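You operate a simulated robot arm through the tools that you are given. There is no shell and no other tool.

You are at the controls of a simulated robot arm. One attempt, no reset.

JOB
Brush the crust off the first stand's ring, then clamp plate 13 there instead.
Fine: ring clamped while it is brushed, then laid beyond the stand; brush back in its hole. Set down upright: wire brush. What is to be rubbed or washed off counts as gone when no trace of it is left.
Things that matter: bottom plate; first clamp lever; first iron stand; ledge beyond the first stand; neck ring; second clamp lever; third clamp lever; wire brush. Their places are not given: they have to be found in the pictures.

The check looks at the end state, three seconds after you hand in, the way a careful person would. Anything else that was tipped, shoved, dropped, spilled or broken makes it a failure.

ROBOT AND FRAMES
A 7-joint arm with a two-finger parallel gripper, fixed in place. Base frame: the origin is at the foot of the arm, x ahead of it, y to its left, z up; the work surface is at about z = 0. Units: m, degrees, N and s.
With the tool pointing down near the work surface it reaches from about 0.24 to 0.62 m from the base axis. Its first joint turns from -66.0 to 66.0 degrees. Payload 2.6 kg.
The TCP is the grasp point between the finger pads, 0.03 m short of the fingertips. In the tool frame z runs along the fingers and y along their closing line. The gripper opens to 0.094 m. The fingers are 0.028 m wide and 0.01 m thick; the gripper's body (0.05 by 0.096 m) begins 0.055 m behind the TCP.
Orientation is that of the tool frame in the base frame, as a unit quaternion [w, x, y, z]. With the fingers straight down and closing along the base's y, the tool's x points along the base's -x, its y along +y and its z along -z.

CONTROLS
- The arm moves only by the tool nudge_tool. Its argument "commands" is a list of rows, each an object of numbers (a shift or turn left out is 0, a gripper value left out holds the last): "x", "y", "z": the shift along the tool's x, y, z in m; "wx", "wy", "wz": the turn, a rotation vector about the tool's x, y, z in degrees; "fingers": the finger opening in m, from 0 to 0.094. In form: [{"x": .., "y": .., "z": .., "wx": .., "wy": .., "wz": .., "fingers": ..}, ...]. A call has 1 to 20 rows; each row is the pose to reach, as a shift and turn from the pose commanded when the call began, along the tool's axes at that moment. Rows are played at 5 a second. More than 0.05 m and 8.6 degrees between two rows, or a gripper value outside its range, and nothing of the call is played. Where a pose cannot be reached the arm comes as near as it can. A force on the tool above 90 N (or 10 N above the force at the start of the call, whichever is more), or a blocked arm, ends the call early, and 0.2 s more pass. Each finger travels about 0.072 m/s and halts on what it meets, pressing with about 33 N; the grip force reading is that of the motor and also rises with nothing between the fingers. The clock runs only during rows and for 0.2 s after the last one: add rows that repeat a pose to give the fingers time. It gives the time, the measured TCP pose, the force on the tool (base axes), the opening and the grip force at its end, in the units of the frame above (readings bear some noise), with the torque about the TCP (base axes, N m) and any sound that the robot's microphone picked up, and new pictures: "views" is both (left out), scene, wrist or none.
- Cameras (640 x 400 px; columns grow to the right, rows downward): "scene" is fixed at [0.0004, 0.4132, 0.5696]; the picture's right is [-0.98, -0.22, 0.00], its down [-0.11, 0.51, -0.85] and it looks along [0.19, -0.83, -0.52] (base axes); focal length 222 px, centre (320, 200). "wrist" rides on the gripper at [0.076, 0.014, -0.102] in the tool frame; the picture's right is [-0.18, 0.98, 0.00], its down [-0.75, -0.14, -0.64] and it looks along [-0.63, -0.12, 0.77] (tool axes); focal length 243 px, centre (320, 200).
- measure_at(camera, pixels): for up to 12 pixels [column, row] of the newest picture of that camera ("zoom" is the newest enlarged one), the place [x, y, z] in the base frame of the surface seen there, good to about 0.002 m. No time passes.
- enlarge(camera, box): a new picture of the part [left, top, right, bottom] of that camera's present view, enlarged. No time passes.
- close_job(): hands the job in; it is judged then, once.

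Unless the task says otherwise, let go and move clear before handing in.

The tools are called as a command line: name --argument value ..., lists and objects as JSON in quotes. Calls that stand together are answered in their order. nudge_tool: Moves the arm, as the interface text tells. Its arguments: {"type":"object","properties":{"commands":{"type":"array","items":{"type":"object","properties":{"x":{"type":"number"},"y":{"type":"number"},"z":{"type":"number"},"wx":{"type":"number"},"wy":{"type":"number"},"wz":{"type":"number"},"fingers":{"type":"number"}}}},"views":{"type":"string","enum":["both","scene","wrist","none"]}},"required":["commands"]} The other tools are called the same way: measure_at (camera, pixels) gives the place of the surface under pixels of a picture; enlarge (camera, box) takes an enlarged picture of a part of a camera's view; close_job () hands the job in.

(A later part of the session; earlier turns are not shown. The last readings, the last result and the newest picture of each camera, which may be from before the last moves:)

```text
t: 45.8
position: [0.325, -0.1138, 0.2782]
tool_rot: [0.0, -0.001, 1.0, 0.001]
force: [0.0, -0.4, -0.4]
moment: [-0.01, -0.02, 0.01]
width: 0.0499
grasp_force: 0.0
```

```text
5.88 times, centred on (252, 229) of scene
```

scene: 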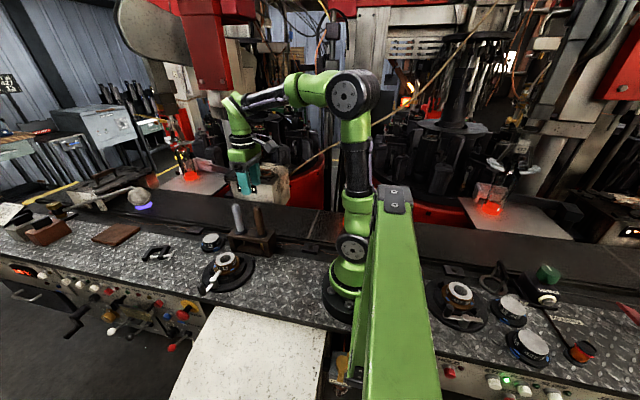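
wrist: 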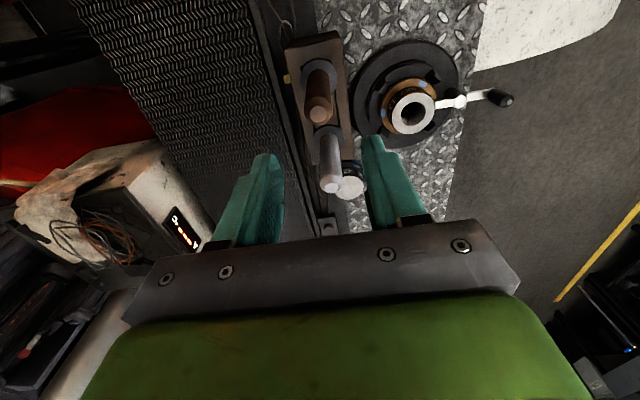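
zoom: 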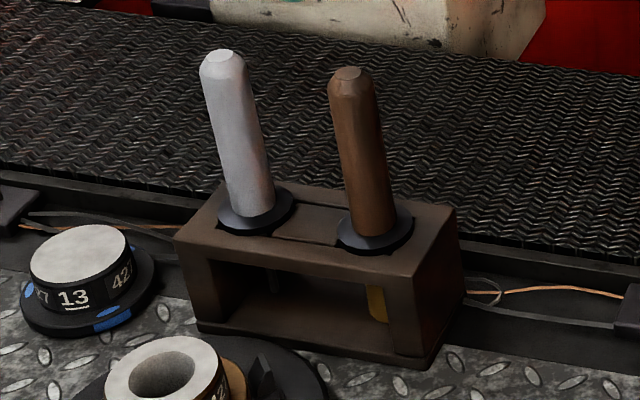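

Brush is back upright in its hole. Now to unclamp: I'll go back over the knob at about (0.390,0.110) with the wrist turned -90° as before.

nudge_tool --commands '[{"x": -0.005, "y": 0.02, "wz": -8}, {"x": -0.01, "y": 0.04, "wz": -16}, {"x": -0.015, "y": 0.06, "wz": -24}, {"x": -0.02, "y": 0.08, "wz": -32}, {"x": -0.026, "y": 0.1, "wz": -40}, {"x": -0.032, "y": 0.12, "wz": -48}, {"x": -0.038, "y": 0.14, "z": 0.01, "wz": -56}, {"x": -0.045, "y": 0.16, "z": 0.02, "wz": -64}, {"x": -0.05, "y": 0.18, "z": 0.03, "wz": -72}, {"x": -0.057, "y": 0.2, "z": 0.045, "wz": -80}, {"x": -0.065, "y": 0.2238, "z": 0.06, "wz": -88}, {"x": -0.065, "y": 0.2238, "z": 0.068, "wz": -90}, {"x": -0.065, "y": 0.2238, "z": 0.068, "wz": -90}]' --views "wrist"

measure_at --camera "scene" --pixels '[[209, 288], [210, 286], [208, 285], [215, 279]]'

```text
t: 48.6
position: [0.3911, 0.1099, 0.2093]
tool_rot: [0.0, 0.707, -0.707, -0.001]
force: [0.1, 0.0, -0.2]
moment: [-0.01, -0.01, 0.03]
width: 0.05
grasp_force: 0.0
```

wrist: 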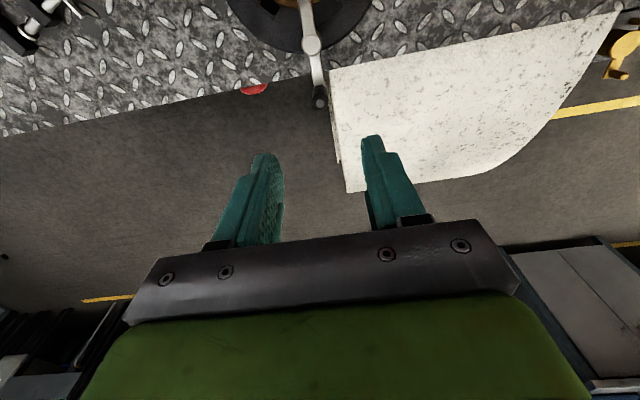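

```text
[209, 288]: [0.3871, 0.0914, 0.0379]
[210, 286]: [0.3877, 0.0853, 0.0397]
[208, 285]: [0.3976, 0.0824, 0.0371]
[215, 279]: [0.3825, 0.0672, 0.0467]
```

measure_at --camera "wrist" --pixels '[[320, 103], [320, 100], [319, 106], [312, 47], [318, 80]]'

nudge_tool --commands '[{"x": 0.0, "y": 0.001, "z": 0.04}, {"x": 0.0, "y": 0.001, "z": 0.08}, {"x": 0.0, "y": 0.001, "z": 0.11}, {"x": 0.0, "y": 0.001, "z": 0.129}, {"x": 0.0, "y": 0.001, "z": 0.129}]' --views "wrist"

```text
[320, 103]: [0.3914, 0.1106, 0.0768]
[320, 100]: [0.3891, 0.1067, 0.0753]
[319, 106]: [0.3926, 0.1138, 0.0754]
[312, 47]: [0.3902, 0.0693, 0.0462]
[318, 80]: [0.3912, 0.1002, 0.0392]
```

```text
t: 49.8
position: [0.3887, 0.1096, 0.0799]
tool_rot: [0.0, 0.707, -0.707, 0.0]
force: [-0.2, -0.2, 0.1]
moment: [-0.02, -0.02, -0.03]
width: 0.05
grasp_force: 0.1
```

wrist: 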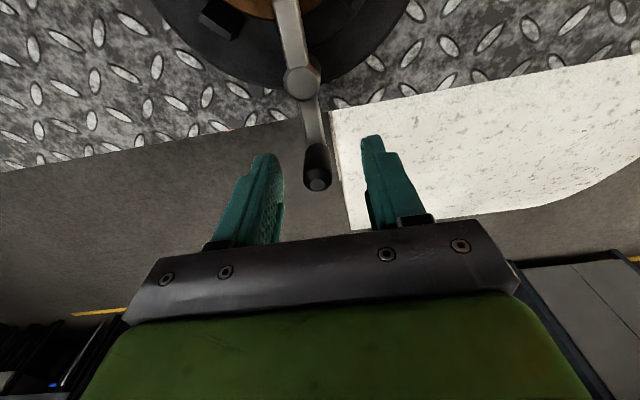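

Knob is between the pads at (318,178). Closing on it.

nudge_tool --commands '[{"fingers": 0.01}, {"fingers": 0.01}, {"fingers": 0.01}, {"fingers": 0.01}]' --views "none"

```text
t: 50.8
position: [0.3896, 0.1081, 0.0811]
tool_rot: [-0.001, 0.708, -0.707, 0.001]
force: [17.2, 3.2, -9.9]
moment: [0.11, -0.54, 0.09]
width: 0.0165
grasp_force: 45.6
```

nudge_tool --commands '[{"x": 0.0002, "y": -0.0045, "wz": 6}, {"x": 0.0009, "y": -0.0089, "wz": 12}, {"x": 0.0021, "y": -0.0133, "wz": 18}, {"x": 0.0037, "y": -0.0175, "wz": 24}, {"x": 0.0058, "y": -0.0215, "wz": 30}, {"x": 0.0058, "y": -0.0215, "wz": 30}]' --views "none"

nudge_tool --commands '[{"x": 0.0002, "y": -0.0045, "wz": 6}, {"x": 0.0009, "y": -0.0089, "wz": 12}, {"x": 0.0021, "y": -0.0133, "wz": 18}, {"x": 0.0037, "y": -0.0175, "wz": 24}, {"x": 0.0058, "y": -0.0215, "wz": 30}, {"x": 0.0058, "y": -0.0215, "wz": 30}]' --views "wrist"

```text
t: 52.2
position: [0.4091, 0.1042, 0.081]
tool_rot: [0.0, -0.499, 0.866, 0.002]
force: [-2.8, 8.4, 8.8]
moment: [0.07, 0.22, -0.28]
width: 0.0163
grasp_force: 44.8
```

```text
t: 53.6
position: [0.4267, 0.0899, 0.0819]
tool_rot: [0.002, -0.258, 0.966, -0.001]
force: [19.0, 13.3, -7.1]
moment: [0.46, -0.66, -0.03]
width: 0.0165
grasp_force: 45.2
```

wrist: 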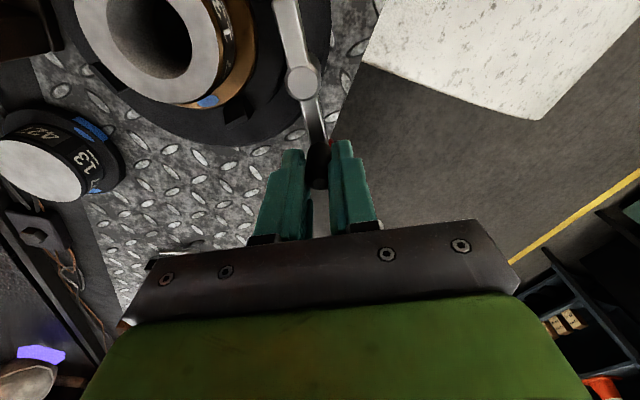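

nudge_tool --commands '[{"x": -0.0008, "y": -0.0045, "wz": 6}, {"x": -0.0003, "y": -0.0089, "wz": 12}, {"x": 0.0009, "y": -0.0133, "wz": 18}, {"x": 0.0025, "y": -0.0175, "wz": 24}, {"x": 0.0046, "y": -0.0215, "wz": 30}, {"x": 0.0046, "y": -0.0215, "wz": 30}]' --views "both"

enlarge --camera "scene" --box '[180, 240, 260, 300]'

```text
t: 55.0
position: [0.4341, 0.0666, 0.0806]
tool_rot: [0.001, 0.001, 1.0, -0.001]
force: [15.8, 1.1, 0.0]
moment: [0.1, -0.04, -0.07]
width: 0.0166
grasp_force: 44.7
```

scene: 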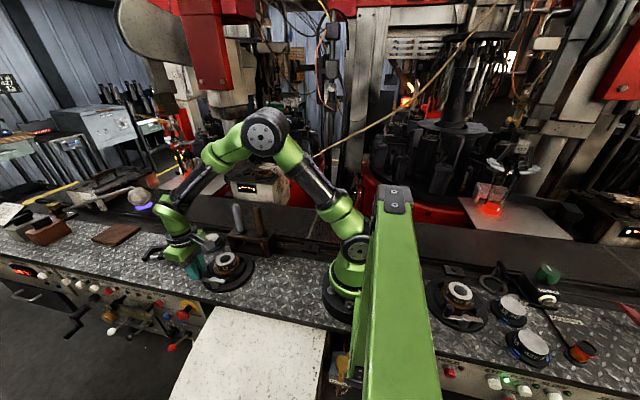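
wrist: 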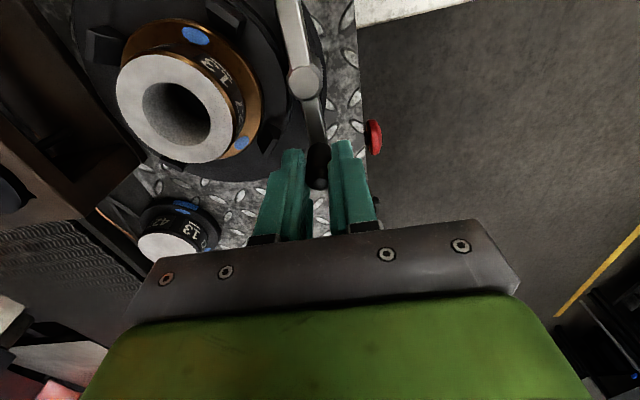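

```text
6.67 times, centred on (220, 270) of scene
```

zoom: 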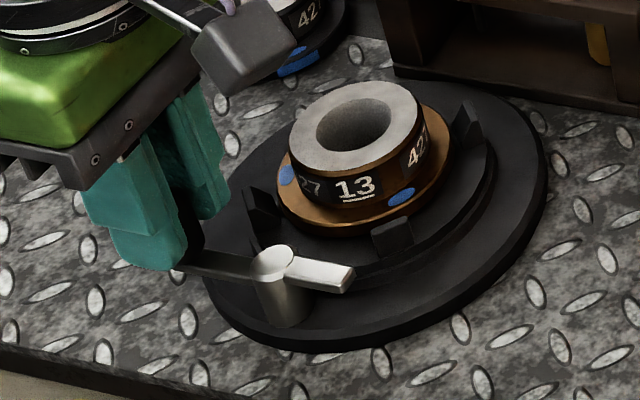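

Lever is back at its open position (bar along x). Releasing the knob and rising for a look down at the ring.

nudge_tool --commands '[{"x": -0.0008}, {"x": -0.0008, "fingers": 0.05}, {"x": -0.0008, "fingers": 0.05}, {"x": -0.0008, "fingers": 0.05}, {"x": -0.0008, "z": -0.03, "fingers": 0.05}, {"x": -0.0008, "z": -0.07, "fingers": 0.05}, {"x": -0.0008, "z": -0.11, "fingers": 0.07}, {"x": 0.02, "y": -0.03, "z": -0.13, "fingers": 0.08}, {"x": 0.043, "y": -0.0657, "z": -0.13, "fingers": 0.08}, {"x": 0.043, "y": -0.0657, "z": -0.13, "fingers": 0.08}]' --views "both"

enlarge --camera "wrist" --box '[240, 60, 400, 160]'

```text
t: 57.2
position: [0.3882, 0.0004, 0.2095]
tool_rot: [0.001, 0.001, 1.0, 0.0]
force: [0.3, -1.3, 0.6]
moment: [-0.01, -0.01, 0.03]
width: 0.0798
grasp_force: 0.1
```

scene: 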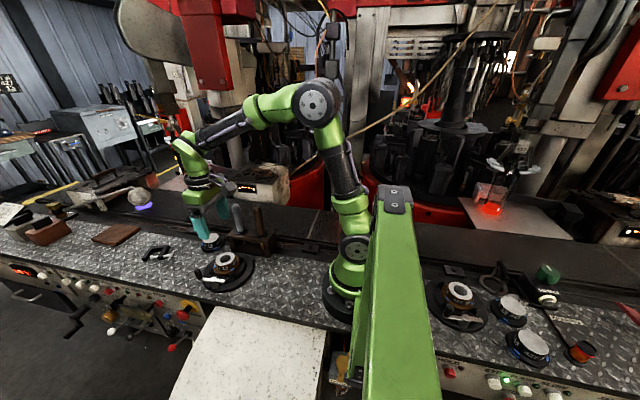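
wrist: 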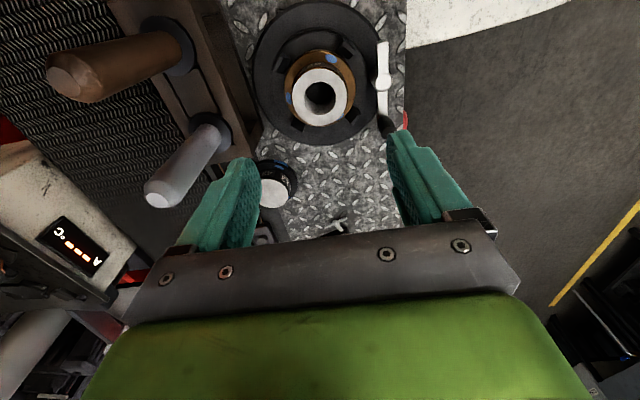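

```text
4.00 times, centred on (320, 110) of wrist
```

zoom: 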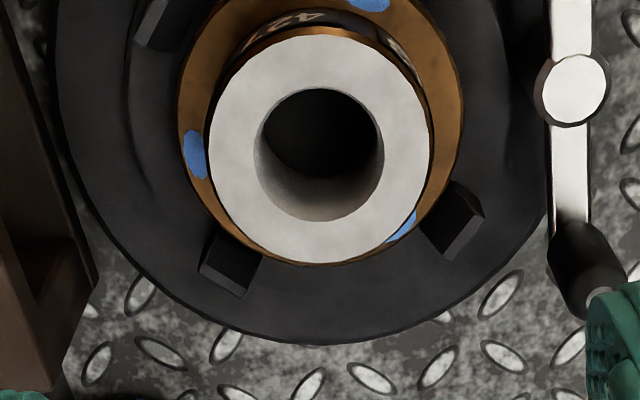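

measure_at --camera "zoom" --pixels '[[213, 150], [430, 150], [320, 41], [320, 259], [245, 70], [400, 75], [400, 225], [245, 225], [183, 110], [458, 110]]'

```text
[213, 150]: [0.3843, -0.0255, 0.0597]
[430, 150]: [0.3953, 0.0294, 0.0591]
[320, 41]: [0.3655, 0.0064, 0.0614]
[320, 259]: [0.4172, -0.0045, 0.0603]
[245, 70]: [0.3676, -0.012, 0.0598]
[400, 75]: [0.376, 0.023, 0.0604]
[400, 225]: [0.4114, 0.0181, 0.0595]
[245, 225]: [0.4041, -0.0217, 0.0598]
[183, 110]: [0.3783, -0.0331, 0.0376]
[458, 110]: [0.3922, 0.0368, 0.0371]
```

Ring top centre is (0.390,0.0016), radius 0.0276. I'll descend with fingers at 0.07 to TCP z≈0.071 (tips just above the flange) and grip the ring body.

nudge_tool --commands '[{"x": -0.0015, "y": 0.0012, "z": 0.04, "fingers": 0.07}, {"x": -0.0015, "y": 0.0012, "z": 0.08, "fingers": 0.07}, {"x": -0.0015, "y": 0.0012, "z": 0.11, "fingers": 0.07}, {"x": -0.0015, "y": 0.0012, "z": 0.13, "fingers": 0.07}, {"x": -0.0015, "y": 0.0012, "z": 0.138, "fingers": 0.07}, {"x": -0.0015, "y": 0.0012, "z": 0.138, "fingers": 0.07}]' --views "both"

enlarge --camera "scene" --box '[190, 235, 270, 295]'

```text
t: 58.6
position: [0.3889, 0.0026, 0.0723]
tool_rot: [0.0, 0.0, 1.0, 0.0]
force: [-0.1, 0.3, 0.0]
moment: [0.0, 0.01, 0.03]
width: 0.0699
grasp_force: 0.0
```

scene: 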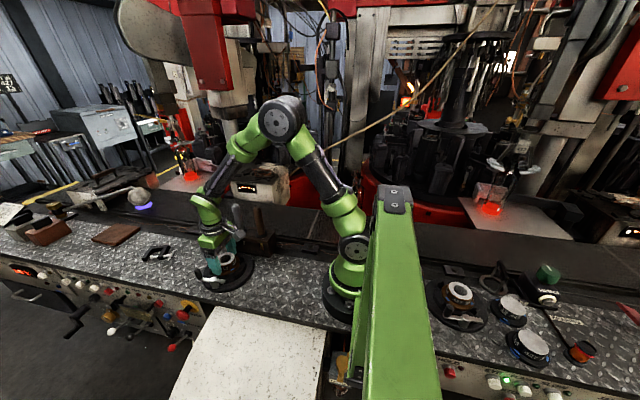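
wrist: 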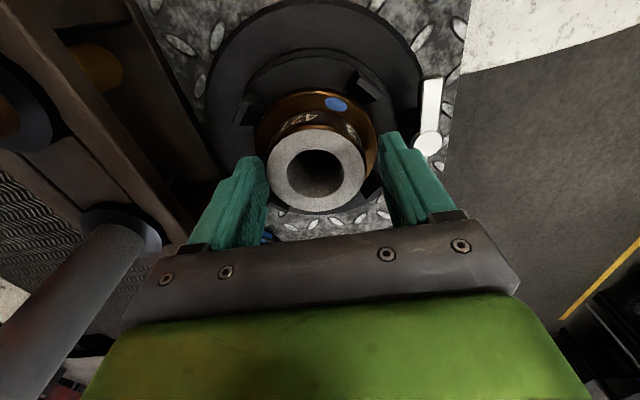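

```text
6.67 times, centred on (230, 265) of scene
```

zoom: 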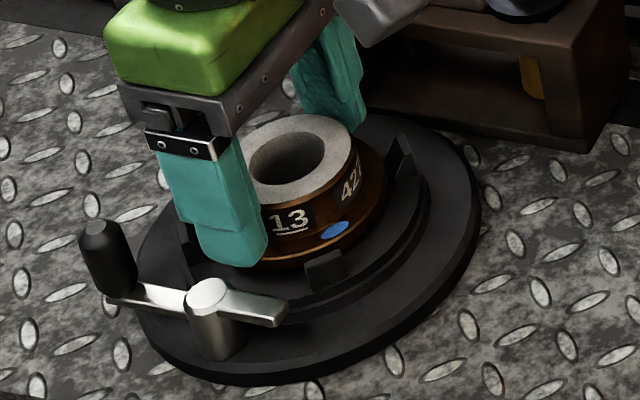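

The fingers straddle the ring body, tips just above the flange. Closing.

nudge_tool --commands '[{"fingers": 0.045}, {"fingers": 0.045}, {"fingers": 0.045}, {"fingers": 0.045}]' --views "wrist"

```text
t: 59.6
position: [0.3905, 0.003, 0.0718]
tool_rot: [0.0, 0.0, 1.0, 0.0]
force: [0.6, 0.0, -0.1]
moment: [-0.06, -0.08, -0.02]
width: 0.0569
grasp_force: 32.7
```

wrist: 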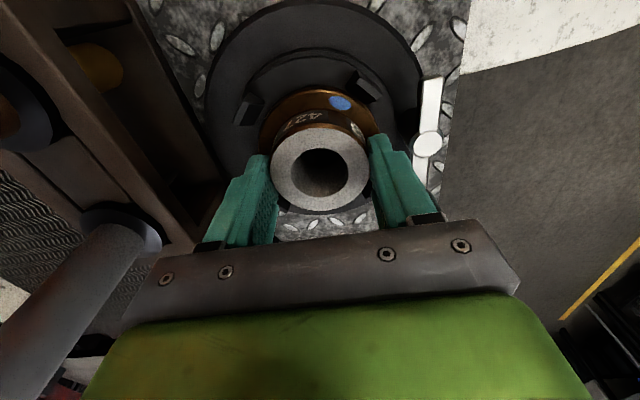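

Ring gripped (width 0.057). Lifting slowly.

nudge_tool --commands '[{"z": -0.004}, {"z": -0.01}, {"z": -0.02}, {"z": -0.035}, {"z": -0.05}, {"z": -0.07}, {"z": -0.07}]' --views "both"

enlarge --camera "scene" --box '[180, 225, 260, 285]'

```text
t: 61.2
position: [0.3908, 0.0037, 0.1428]
tool_rot: [-0.001, 0.0, 1.0, 0.001]
force: [1.1, -0.8, -6.0]
moment: [0.01, 0.0, 0.02]
width: 0.0569
grasp_force: 33.1
```

scene: 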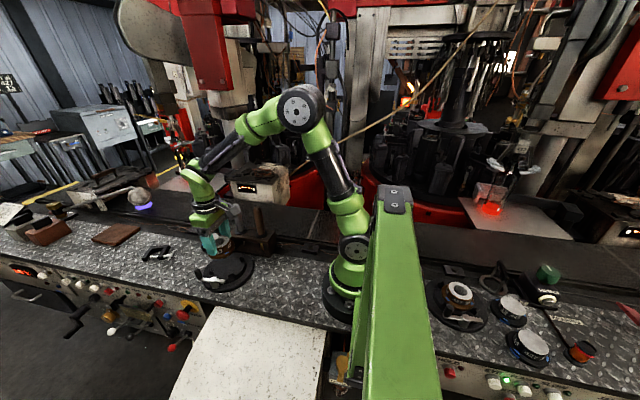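
wrist: 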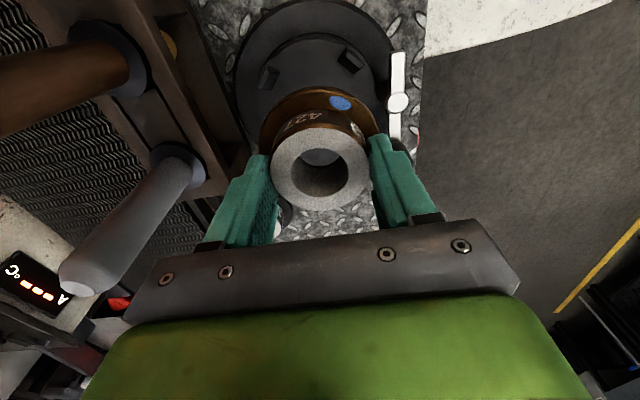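

```text
6.67 times, centred on (220, 255) of scene
```

zoom: 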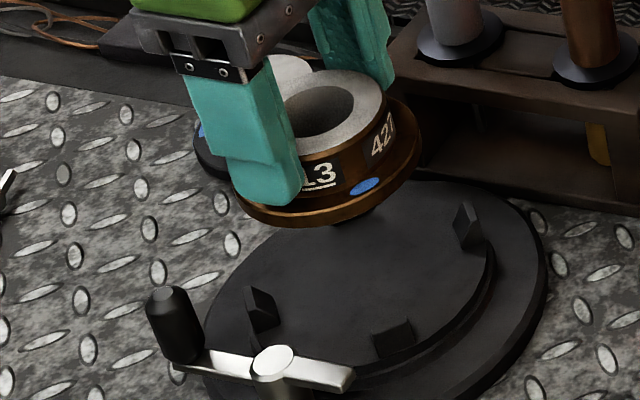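

enlarge --camera "scene" --box '[205, 235, 245, 265]'

measure_at --camera "scene" --pixels '[[222, 257], [226, 258], [214, 254], [230, 256], [222, 265], [224, 262], [160, 252], [172, 246], [143, 256], [170, 250]]'

```text
13.33 times, centred on (225, 250) of scene
```

zoom: 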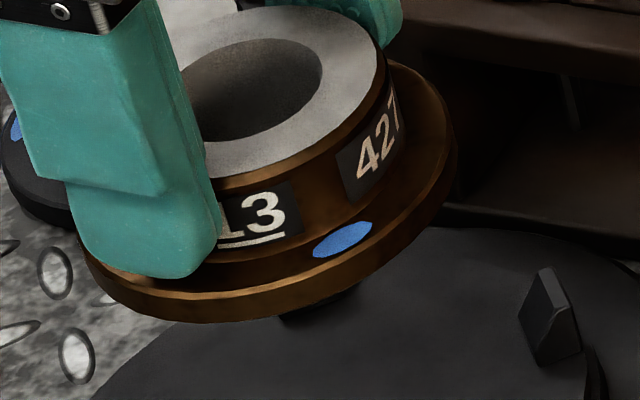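

```text
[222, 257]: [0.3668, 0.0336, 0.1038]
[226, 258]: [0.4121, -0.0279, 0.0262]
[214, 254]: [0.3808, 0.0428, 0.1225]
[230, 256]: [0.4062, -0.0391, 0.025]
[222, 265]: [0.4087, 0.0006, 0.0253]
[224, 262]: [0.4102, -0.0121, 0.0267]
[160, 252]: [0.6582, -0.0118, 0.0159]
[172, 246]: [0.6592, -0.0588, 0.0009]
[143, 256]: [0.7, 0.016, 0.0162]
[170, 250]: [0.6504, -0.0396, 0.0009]
```

The stand beneath is clear and the ring weighs about 0.6 kg; the dark bit below it is just the fourth jaw. I'll carry the ring out to about (0.552,0.015), the empty ledge area beyond the stand, and lower it nearly to the surface.

nudge_tool --commands '[{"x": -0.03, "y": 0.002}, {"x": -0.07, "y": 0.005}, {"x": -0.11, "y": 0.008}, {"x": -0.145, "y": 0.011}, {"x": -0.161, "y": 0.012}, {"x": -0.161, "y": 0.012, "z": 0.03}, {"x": -0.161, "y": 0.012, "z": 0.06}, {"x": -0.161, "y": 0.012, "z": 0.08}, {"x": -0.161, "y": 0.012, "z": 0.08}]' --views "both"

enlarge --camera "scene" --box '[140, 225, 250, 295]'

```text
t: 63.2
position: [0.5523, 0.0138, 0.0632]
tool_rot: [0.0, 0.0, 1.0, 0.0]
force: [0.2, -0.5, -6.4]
moment: [-0.01, -0.01, -0.01]
width: 0.0574
grasp_force: 33.6
```

scene: 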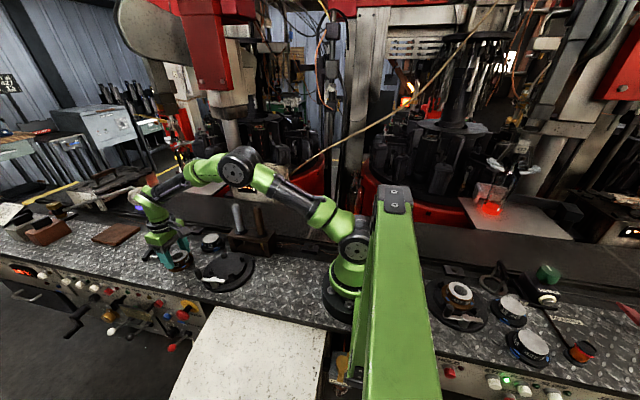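
wrist: 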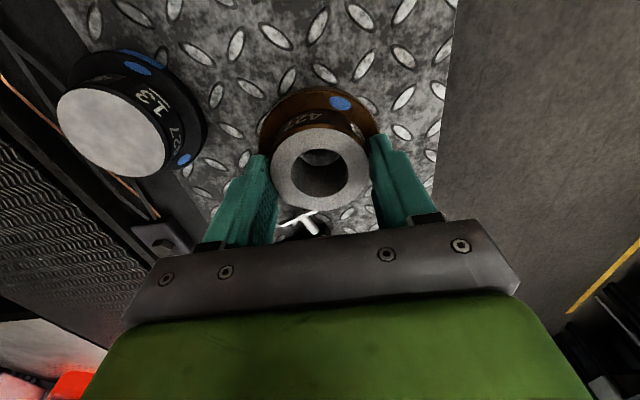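

```text
5.71 times, centred on (195, 260) of scene
```

zoom: 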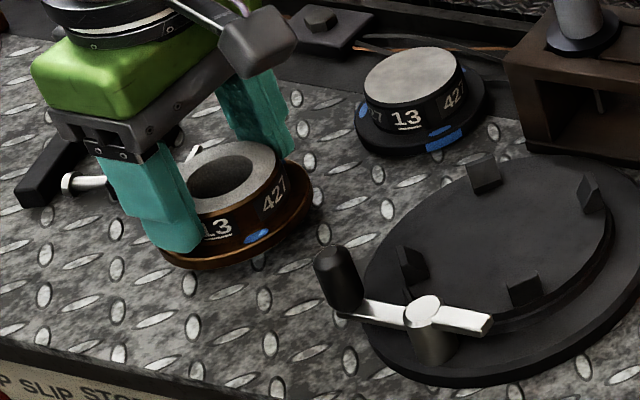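

measure_at --camera "wrist" --pixels '[[300, 222], [312, 228], [288, 228], [310, 213], [320, 150], [320, 205], [115, 130], [320, 75]]'

nudge_tool --commands '[{"z": 0.005}, {"z": 0.01}, {"z": 0.0125}, {"z": 0.014}, {"z": 0.015}, {"z": 0.015}]' --views "none"

```text
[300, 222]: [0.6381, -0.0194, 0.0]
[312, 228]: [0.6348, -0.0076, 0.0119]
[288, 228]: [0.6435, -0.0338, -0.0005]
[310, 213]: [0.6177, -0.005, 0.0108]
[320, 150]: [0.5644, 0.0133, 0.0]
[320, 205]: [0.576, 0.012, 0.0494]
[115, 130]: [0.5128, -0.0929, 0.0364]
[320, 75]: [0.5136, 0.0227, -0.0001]
```

```text
t: 64.6
position: [0.5528, 0.0142, 0.0469]
tool_rot: [0.0, 0.0, 1.0, 0.0]
force: [-0.3, 0.2, -5.5]
moment: [0.02, -0.03, -0.02]
width: 0.057
grasp_force: 32.4
```

nudge_tool --commands '[{"z": 0.0007}, {"z": 0.0013}, {"z": 0.0013}]' --views "none"

```text
t: 65.4
position: [0.5527, 0.0149, 0.0456]
tool_rot: [0.0, 0.0, 1.0, 0.0]
force: [0.0, -0.3, -4.6]
moment: [0.0, 0.01, 0.01]
width: 0.057
grasp_force: 32.7
```

nudge_tool --commands '[{"z": 0.0005}, {"z": 0.001}, {"z": 0.001}]' --views "none"

```text
t: 66.2
position: [0.5525, 0.0141, 0.045]
tool_rot: [0.001, 0.0, 1.0, 0.0]
force: [-4.8, 0.1, 8.5]
moment: [-0.21, 0.56, -0.08]
width: 0.0568
grasp_force: 33.5
```

The ring is now on the plate (force +8.5 N). Easing up half a millimetre, opening, and rising.

nudge_tool --commands '[{"z": -0.0006}, {"z": -0.0006, "fingers": 0.06}, {"z": -0.0006, "fingers": 0.066}, {"z": -0.0006, "fingers": 0.072}, {"z": -0.0006, "fingers": 0.072}, {"z": -0.03, "fingers": 0.072}, {"z": -0.07, "fingers": 0.072}, {"z": -0.11, "fingers": 0.072}, {"z": -0.15, "fingers": 0.072}, {"z": -0.15, "fingers": 0.072}]' --views "both"

enlarge --camera "scene" --box '[140, 225, 250, 295]'

```text
t: 68.4
position: [0.5518, 0.0137, 0.1958]
tool_rot: [0.001, 0.0, 1.0, 0.0]
force: [0.6, -0.2, -0.1]
moment: [0.03, -0.02, -0.01]
width: 0.0721
grasp_force: 0.0
```

scene: 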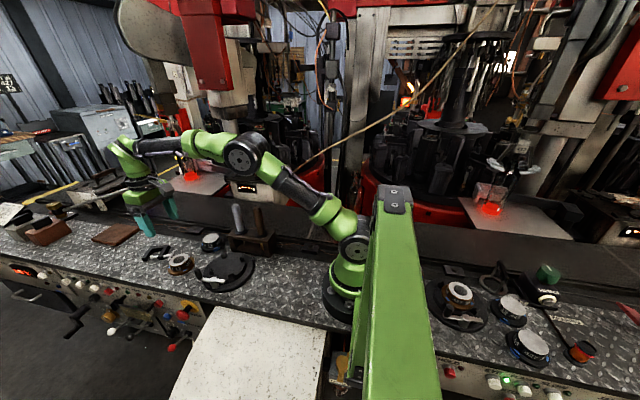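
wrist: 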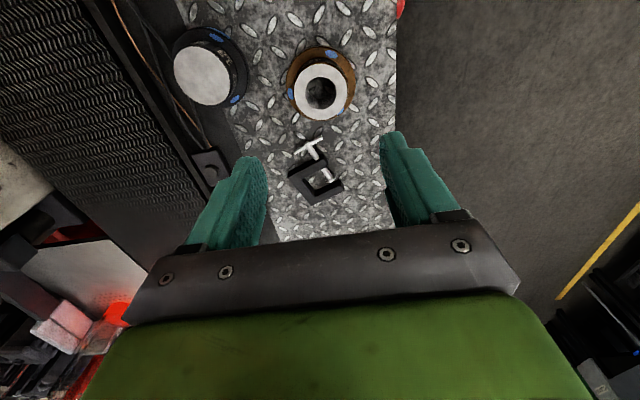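

```text
5.71 times, centred on (195, 260) of scene
```

zoom: 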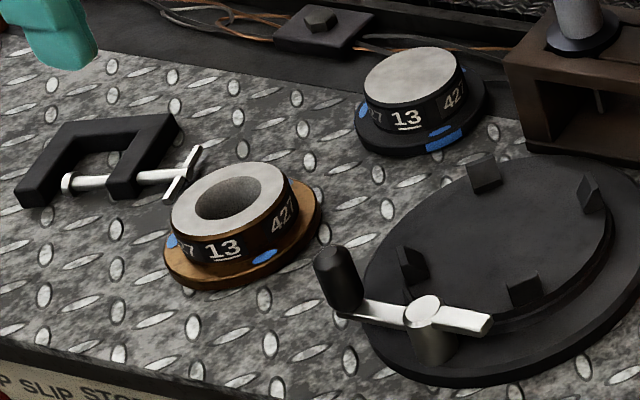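

The ring lies flat on the plate beyond the stand, C-clamp untouched. Now I'll hover near plate 13 and measure it along with the empty stand.

nudge_tool --commands '[{"x": 0.015, "y": -0.03}, {"x": 0.03, "y": -0.06}, {"x": 0.045, "y": -0.09}, {"x": 0.055, "y": -0.1}, {"x": 0.055, "y": -0.1}]' --views "wrist"

enlarge --camera "wrist" --box '[240, 60, 400, 160]'

```text
t: 69.6
position: [0.4961, -0.0855, 0.1952]
tool_rot: [0.0, 0.001, 1.0, 0.0]
force: [-1.1, 0.4, 0.7]
moment: [-0.02, -0.01, -0.03]
width: 0.0721
grasp_force: 0.1
```

wrist: 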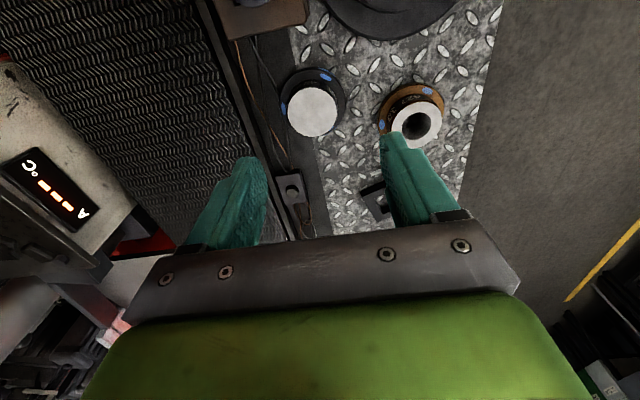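

```text
4.00 times, centred on (320, 110) of wrist
```

zoom: 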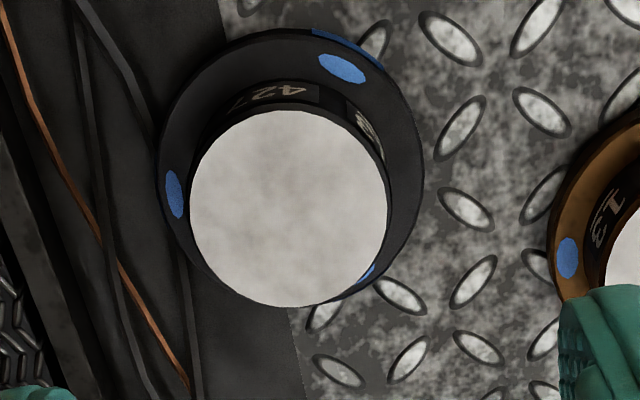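

measure_at --camera "zoom" --pixels '[[193, 205], [383, 205], [288, 115], [288, 302], [222, 140], [355, 140], [355, 272], [222, 272], [162, 165], [418, 165], [290, 35], [100, 200]]'

measure_at --camera "scene" --pixels '[[228, 268], [220, 258], [237, 260], [227, 278], [211, 241], [222, 246]]'

```text
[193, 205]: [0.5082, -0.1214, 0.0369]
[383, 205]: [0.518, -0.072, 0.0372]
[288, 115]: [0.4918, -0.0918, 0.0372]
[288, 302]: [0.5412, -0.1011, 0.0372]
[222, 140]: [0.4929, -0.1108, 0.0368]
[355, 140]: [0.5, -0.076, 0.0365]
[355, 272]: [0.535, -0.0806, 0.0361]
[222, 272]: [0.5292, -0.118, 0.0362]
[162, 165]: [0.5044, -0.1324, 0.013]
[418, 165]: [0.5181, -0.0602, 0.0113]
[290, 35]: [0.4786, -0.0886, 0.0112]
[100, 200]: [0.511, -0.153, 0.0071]
```

```text
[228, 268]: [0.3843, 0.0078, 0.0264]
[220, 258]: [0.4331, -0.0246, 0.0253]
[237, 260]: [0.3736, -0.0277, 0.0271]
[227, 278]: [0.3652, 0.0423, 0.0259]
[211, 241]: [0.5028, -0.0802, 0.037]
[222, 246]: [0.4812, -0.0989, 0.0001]
```

Plate 13: centre (0.5146,-0.0965), top z 0.0365, body radius 0.025, flange top z≈0.012. Descending over it to TCP z≈0.046.

nudge_tool --commands '[{"x": -0.0176, "y": -0.0108, "z": 0.03}, {"x": -0.0176, "y": -0.0108, "z": 0.07}, {"x": -0.0176, "y": -0.0108, "z": 0.11}, {"x": -0.0176, "y": -0.0108, "z": 0.135}, {"x": -0.0176, "y": -0.0108, "z": 0.1485}, {"x": -0.0176, "y": -0.0108, "z": 0.1485}]' --views "both"

enlarge --camera "scene" --box '[170, 210, 250, 270]'

```text
t: 71.0
position: [0.5152, -0.0953, 0.0476]
tool_rot: [0.0, 0.0, 1.0, 0.0]
force: [0.5, -0.1, 0.4]
moment: [0.02, -0.01, 0.0]
width: 0.0719
grasp_force: 0.0
```

scene: 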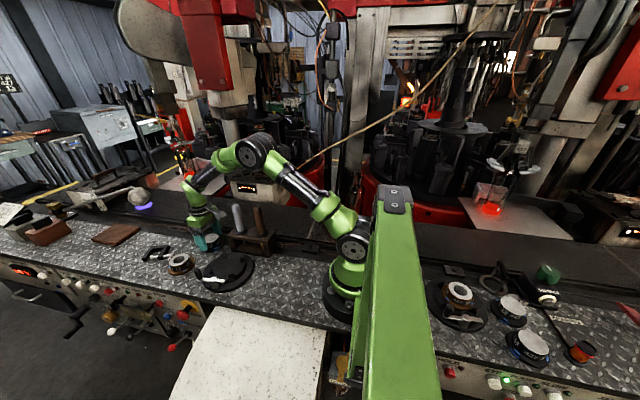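
wrist: 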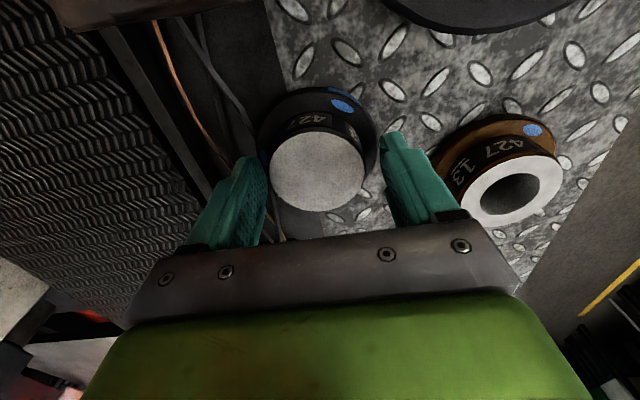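

```text
6.67 times, centred on (210, 240) of scene
```

zoom: 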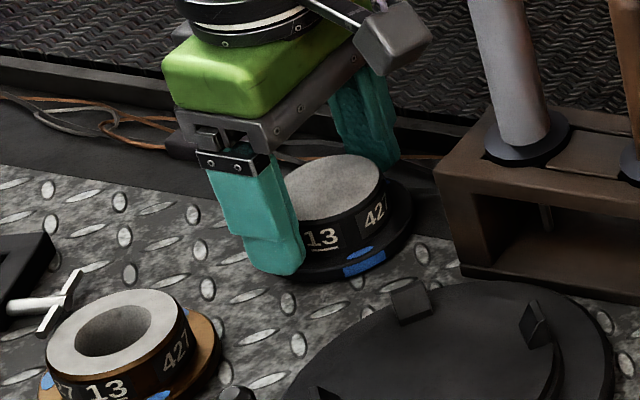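

The plate is centred between the pads at (318,170). Closing and lifting.

nudge_tool --commands '[{"fingers": 0.04}, {"fingers": 0.04}, {"fingers": 0.04}, {"fingers": 0.04}]' --views "none"

nudge_tool --commands '[{"z": -0.004}, {"z": -0.01}, {"z": -0.025}, {"z": -0.045}, {"z": -0.065}, {"z": -0.085}, {"z": -0.085}]' --views "both"

```text
t: 72.0
position: [0.5155, -0.0951, 0.0476]
tool_rot: [0.0, 0.0, 1.0, 0.0]
force: [-0.8, -2.8, 0.6]
moment: [-0.16, -0.14, -0.04]
width: 0.0552
grasp_force: 32.6
```

```text
t: 73.6
position: [0.5157, -0.0961, 0.1319]
tool_rot: [0.001, 0.0, 1.0, 0.0]
force: [-0.4, 0.5, -8.1]
moment: [-0.03, -0.04, 0.01]
width: 0.0554
grasp_force: 32.7
```

scene: 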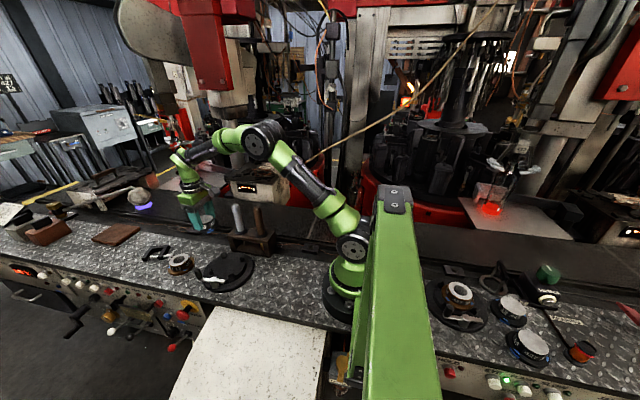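
wrist: 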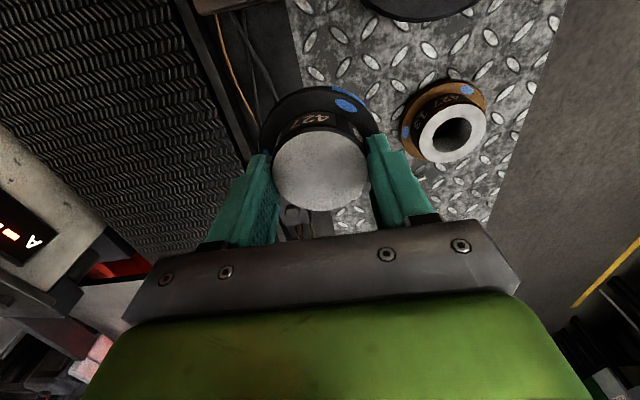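

Plate is held (0.8 kg). Before carrying it over, I'll measure the empty stand's jaws from the scene view to fix its centre.

enlarge --camera "scene" --box '[195, 245, 259, 293]'

```text
8.33 times, centred on (227, 269) of scene
```

zoom: 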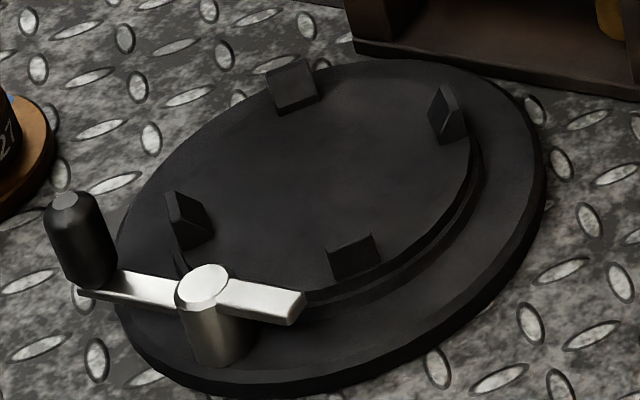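

measure_at --camera "zoom" --pixels '[[290, 95], [275, 75], [305, 68], [293, 110], [440, 125], [447, 88], [430, 120], [190, 240], [175, 195], [207, 225], [350, 245], [335, 275]]'

measure_at --camera "zoom" --pixels '[[350, 238], [372, 262], [330, 250], [375, 236], [360, 270], [208, 213], [190, 250], [165, 200], [465, 130], [316, 95], [270, 100], [300, 180]]'

```text
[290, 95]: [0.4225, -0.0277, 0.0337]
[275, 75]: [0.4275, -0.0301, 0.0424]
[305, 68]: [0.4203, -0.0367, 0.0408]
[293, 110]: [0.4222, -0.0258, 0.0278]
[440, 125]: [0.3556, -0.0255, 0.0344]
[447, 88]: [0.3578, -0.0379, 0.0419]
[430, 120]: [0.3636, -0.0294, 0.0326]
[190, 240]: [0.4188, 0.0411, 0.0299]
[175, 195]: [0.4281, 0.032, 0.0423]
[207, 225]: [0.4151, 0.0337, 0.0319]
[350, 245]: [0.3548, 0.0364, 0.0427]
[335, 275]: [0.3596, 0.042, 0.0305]
```

```text
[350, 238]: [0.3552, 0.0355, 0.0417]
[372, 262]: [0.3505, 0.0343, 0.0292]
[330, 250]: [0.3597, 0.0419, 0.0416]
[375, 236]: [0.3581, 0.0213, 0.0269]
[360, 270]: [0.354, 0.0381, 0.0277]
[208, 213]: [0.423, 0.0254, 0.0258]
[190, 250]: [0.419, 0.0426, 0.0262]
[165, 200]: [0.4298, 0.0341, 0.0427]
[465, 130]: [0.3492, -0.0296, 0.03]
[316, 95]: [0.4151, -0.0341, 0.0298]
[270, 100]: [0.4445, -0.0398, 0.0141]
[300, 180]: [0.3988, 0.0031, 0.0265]
```

Jaw faces give a stand centre of about (0.3905,0.000) with inner radius 0.042 against flange 0.037. I'll move the plate in y first, then in x over the stand, and lower to just above it.

nudge_tool --commands '[{"y": 0.035}, {"y": 0.07}, {"y": 0.0963}, {"x": 0.04, "y": 0.0963}, {"x": 0.08, "y": 0.0963}, {"x": 0.11, "y": 0.0963}, {"x": 0.1244, "y": 0.0963}, {"x": 0.1244, "y": 0.0963, "z": 0.025}, {"x": 0.1244, "y": 0.0963, "z": 0.045}, {"x": 0.1244, "y": 0.0963, "z": 0.045}, {"x": 0.1244, "y": 0.0963, "z": 0.045}]' --views "both"

enlarge --camera "scene" --box '[190, 235, 270, 295]'

```text
t: 76.0
position: [0.389, 0.0004, 0.0872]
tool_rot: [-0.001, 0.0, 1.0, -0.001]
force: [0.0, -0.4, -7.5]
moment: [-0.03, 0.01, 0.02]
width: 0.055
grasp_force: 32.9
```

scene: 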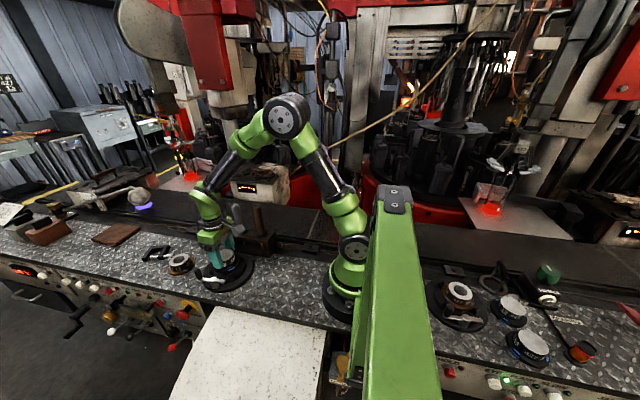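
wrist: 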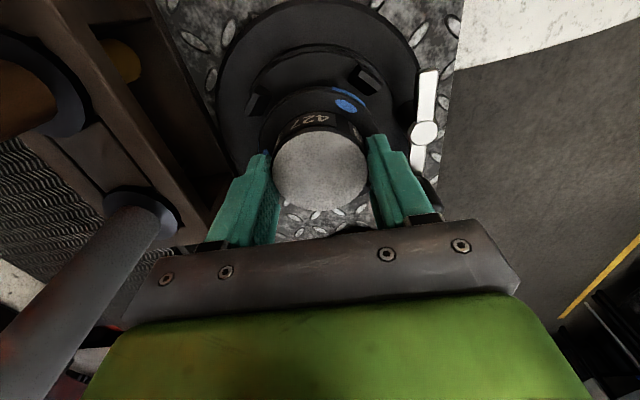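

```text
6.67 times, centred on (230, 265) of scene
```

zoom: 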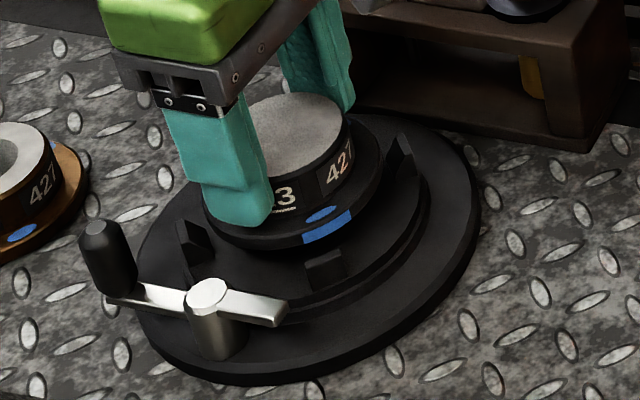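

enlarge --camera "wrist" --box '[230, 50, 410, 220]'

measure_at --camera "wrist" --pixels '[[275, 170], [365, 170], [320, 134], [320, 207], [290, 145], [350, 145], [350, 198], [290, 198], [258, 104], [370, 80], [266, 85], [357, 75]]'

```text
2.35 times, centred on (320, 135) of wrist
```

zoom: 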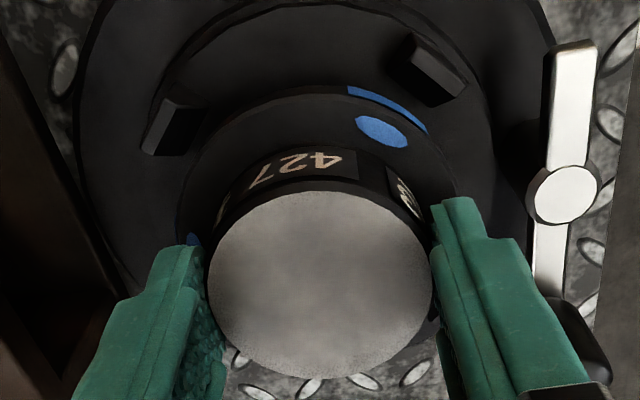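

```text
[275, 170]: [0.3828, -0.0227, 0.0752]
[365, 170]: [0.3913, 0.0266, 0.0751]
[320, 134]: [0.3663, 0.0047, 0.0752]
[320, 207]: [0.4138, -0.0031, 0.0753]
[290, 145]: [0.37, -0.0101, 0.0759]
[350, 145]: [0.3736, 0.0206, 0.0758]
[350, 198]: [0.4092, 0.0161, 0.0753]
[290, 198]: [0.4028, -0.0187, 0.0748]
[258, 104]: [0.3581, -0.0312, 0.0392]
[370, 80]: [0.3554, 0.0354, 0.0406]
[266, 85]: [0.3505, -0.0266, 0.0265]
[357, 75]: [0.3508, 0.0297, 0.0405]
```

The plate top centre reads (0.389,0.001) — within a couple of mm of the stand centre. Nudging 1 mm in +x and lowering until contact.

nudge_tool --commands '[{"x": -0.001, "z": 0.004}, {"x": -0.001, "z": 0.008}, {"x": -0.001, "z": 0.011}, {"x": -0.001, "z": 0.0125}, {"x": -0.001, "z": 0.0125}]' --views "none"

nudge_tool --commands '[{"z": 0.0008}, {"z": 0.0015}, {"z": 0.0015}]' --views "none"

```text
t: 77.2
position: [0.3926, 0.0015, 0.074]
tool_rot: [0.0, 0.0, 1.0, -0.001]
force: [0.7, -0.2, -7.4]
moment: [-0.02, 0.03, -0.02]
width: 0.055
grasp_force: 33.4
```

```text
t: 78.0
position: [0.3924, 0.0003, 0.0733]
tool_rot: [0.0, 0.001, 1.0, 0.0]
force: [-6.6, 0.4, 12.4]
moment: [-0.11, 0.55, -0.04]
width: 0.0555
grasp_force: 33.4
```

The plate is seated (force +12 N). Easing, opening to 0.07 and rising.

nudge_tool --commands '[{"z": -0.0007}, {"z": -0.0007, "fingers": 0.058}, {"z": -0.0007, "fingers": 0.064}, {"z": -0.0007, "fingers": 0.07}, {"z": -0.0007, "fingers": 0.07}, {"z": -0.03, "fingers": 0.07}, {"z": -0.07, "fingers": 0.07}, {"z": -0.11, "fingers": 0.07}, {"z": -0.135, "fingers": 0.07}, {"z": -0.135, "fingers": 0.07}]' --views "both"

enlarge --camera "scene" --box '[195, 245, 259, 293]'

enlarge --camera "wrist" --box '[230, 40, 410, 160]'

```text
t: 80.2
position: [0.3927, -0.0002, 0.2076]
tool_rot: [0.0, 0.0, 1.0, 0.0]
force: [-0.4, 0.2, 0.0]
moment: [0.0, 0.02, 0.01]
width: 0.0698
grasp_force: 0.0
```

scene: 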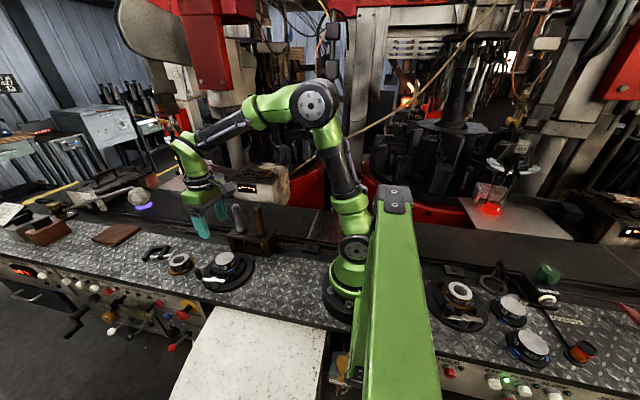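
wrist: 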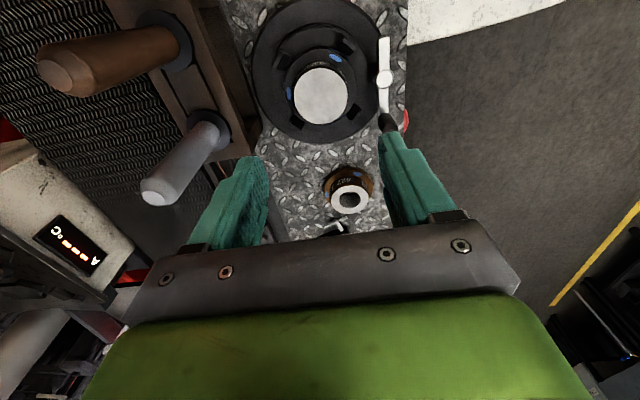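

```text
8.33 times, centred on (227, 269) of scene
```

zoom: 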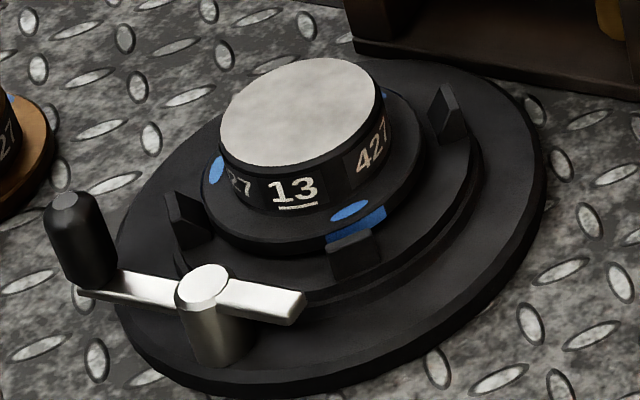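

```text
3.33 times, centred on (320, 100) of wrist
```

zoom: 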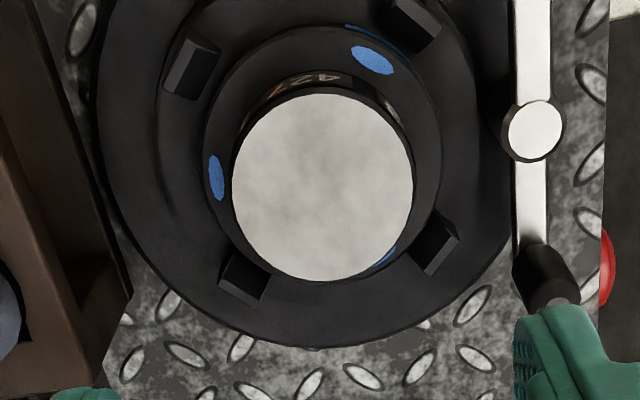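

measure_at --camera "zoom" --pixels '[[237, 187], [409, 187], [322, 97], [322, 278], [260, 120], [385, 120], [385, 250], [260, 250], [208, 150], [438, 150], [300, 30], [550, 305]]'

```text
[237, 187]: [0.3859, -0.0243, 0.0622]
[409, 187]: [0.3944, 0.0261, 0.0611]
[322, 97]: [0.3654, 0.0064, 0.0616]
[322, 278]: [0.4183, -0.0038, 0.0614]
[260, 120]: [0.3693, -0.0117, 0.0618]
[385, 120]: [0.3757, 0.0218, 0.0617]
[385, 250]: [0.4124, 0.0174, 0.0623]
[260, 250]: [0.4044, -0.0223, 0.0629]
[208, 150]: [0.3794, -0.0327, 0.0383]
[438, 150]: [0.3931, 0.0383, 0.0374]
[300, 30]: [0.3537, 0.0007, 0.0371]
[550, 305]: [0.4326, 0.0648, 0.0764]
```

Plate 13 sits flat and centred at (0.391,0.001), top z 0.062. Now to clamp: back over the knob at (0.434,0.066), straddling it in y.

nudge_tool --commands '[{"x": -0.02, "y": 0.033, "fingers": 0.05}, {"x": -0.0413, "y": 0.066, "fingers": 0.05}, {"x": -0.0413, "y": 0.066, "z": 0.04, "fingers": 0.05}, {"x": -0.0413, "y": 0.066, "z": 0.08, "fingers": 0.05}, {"x": -0.0413, "y": 0.066, "z": 0.11, "fingers": 0.05}, {"x": -0.0413, "y": 0.066, "z": 0.1265, "fingers": 0.05}, {"x": -0.0413, "y": 0.066, "z": 0.1265, "fingers": 0.05}]' --views "wrist"

```text
t: 81.8
position: [0.4331, 0.0668, 0.0808]
tool_rot: [-0.001, 0.001, 1.0, 0.0]
force: [-0.3, 0.1, 0.7]
moment: [-0.02, 0.01, -0.04]
width: 0.0499
grasp_force: 0.0
```

wrist: 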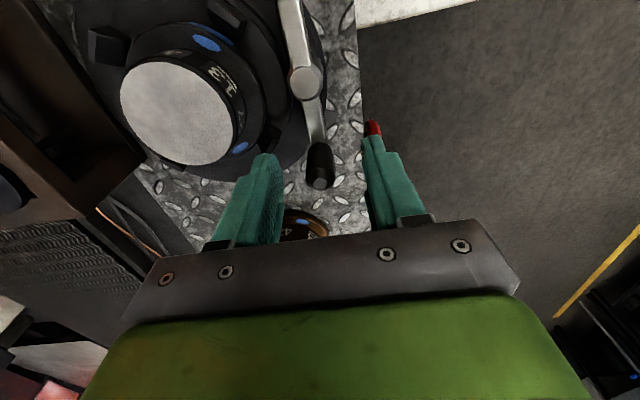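

nudge_tool --commands '[{"fingers": 0.01}, {"fingers": 0.01}, {"fingers": 0.01}, {"x": 0.0002, "y": 0.0046, "wz": -6, "fingers": 0.01}, {"x": 0.0008, "y": 0.009, "wz": -12, "fingers": 0.01}, {"x": 0.002, "y": 0.0134, "wz": -18, "fingers": 0.01}, {"x": 0.0036, "y": 0.0177, "wz": -24, "fingers": 0.01}, {"x": 0.0056, "y": 0.0218, "wz": -30, "fingers": 0.01}, {"x": 0.0056, "y": 0.0218, "wz": -30, "fingers": 0.01}]' --views "none"

nudge_tool --commands '[{"x": 0.0002, "y": 0.0046, "wz": -6}, {"x": 0.0008, "y": 0.009, "wz": -12}, {"x": 0.002, "y": 0.0134, "wz": -18}, {"x": 0.0036, "y": 0.0177, "wz": -24}, {"x": 0.0056, "y": 0.0218, "wz": -30}, {"x": 0.0056, "y": 0.0218, "wz": -30}]' --views "wrist"

enlarge --camera "scene" --box '[180, 240, 260, 300]'

```text
t: 83.8
position: [0.427, 0.0878, 0.0816]
tool_rot: [0.0, -0.259, 0.966, 0.0]
force: [-7.7, -4.6, 12.7]
moment: [-0.41, 0.75, 0.02]
width: 0.0163
grasp_force: 45.1
```

```text
t: 85.2
position: [0.4134, 0.1031, 0.0812]
tool_rot: [0.001, -0.501, 0.865, -0.001]
force: [-9.8, -14.4, 22.2]
moment: [-0.37, 0.3, -0.05]
width: 0.0162
grasp_force: 45.1
```

wrist: 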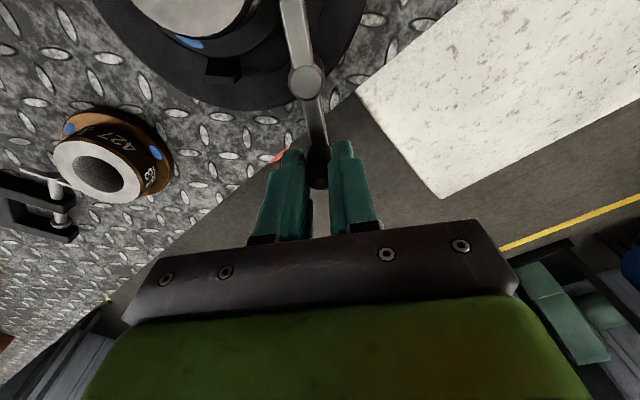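

```text
6.67 times, centred on (220, 270) of scene
```

zoom: 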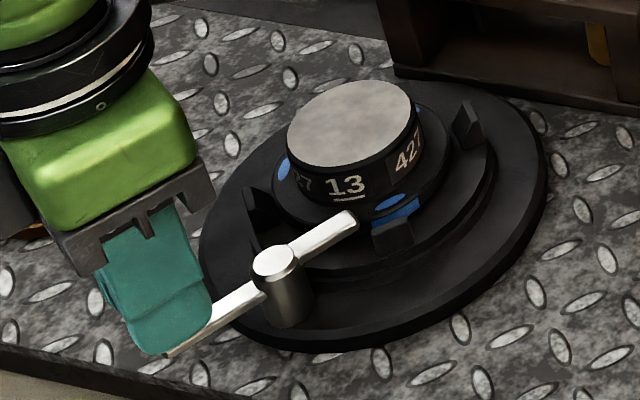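

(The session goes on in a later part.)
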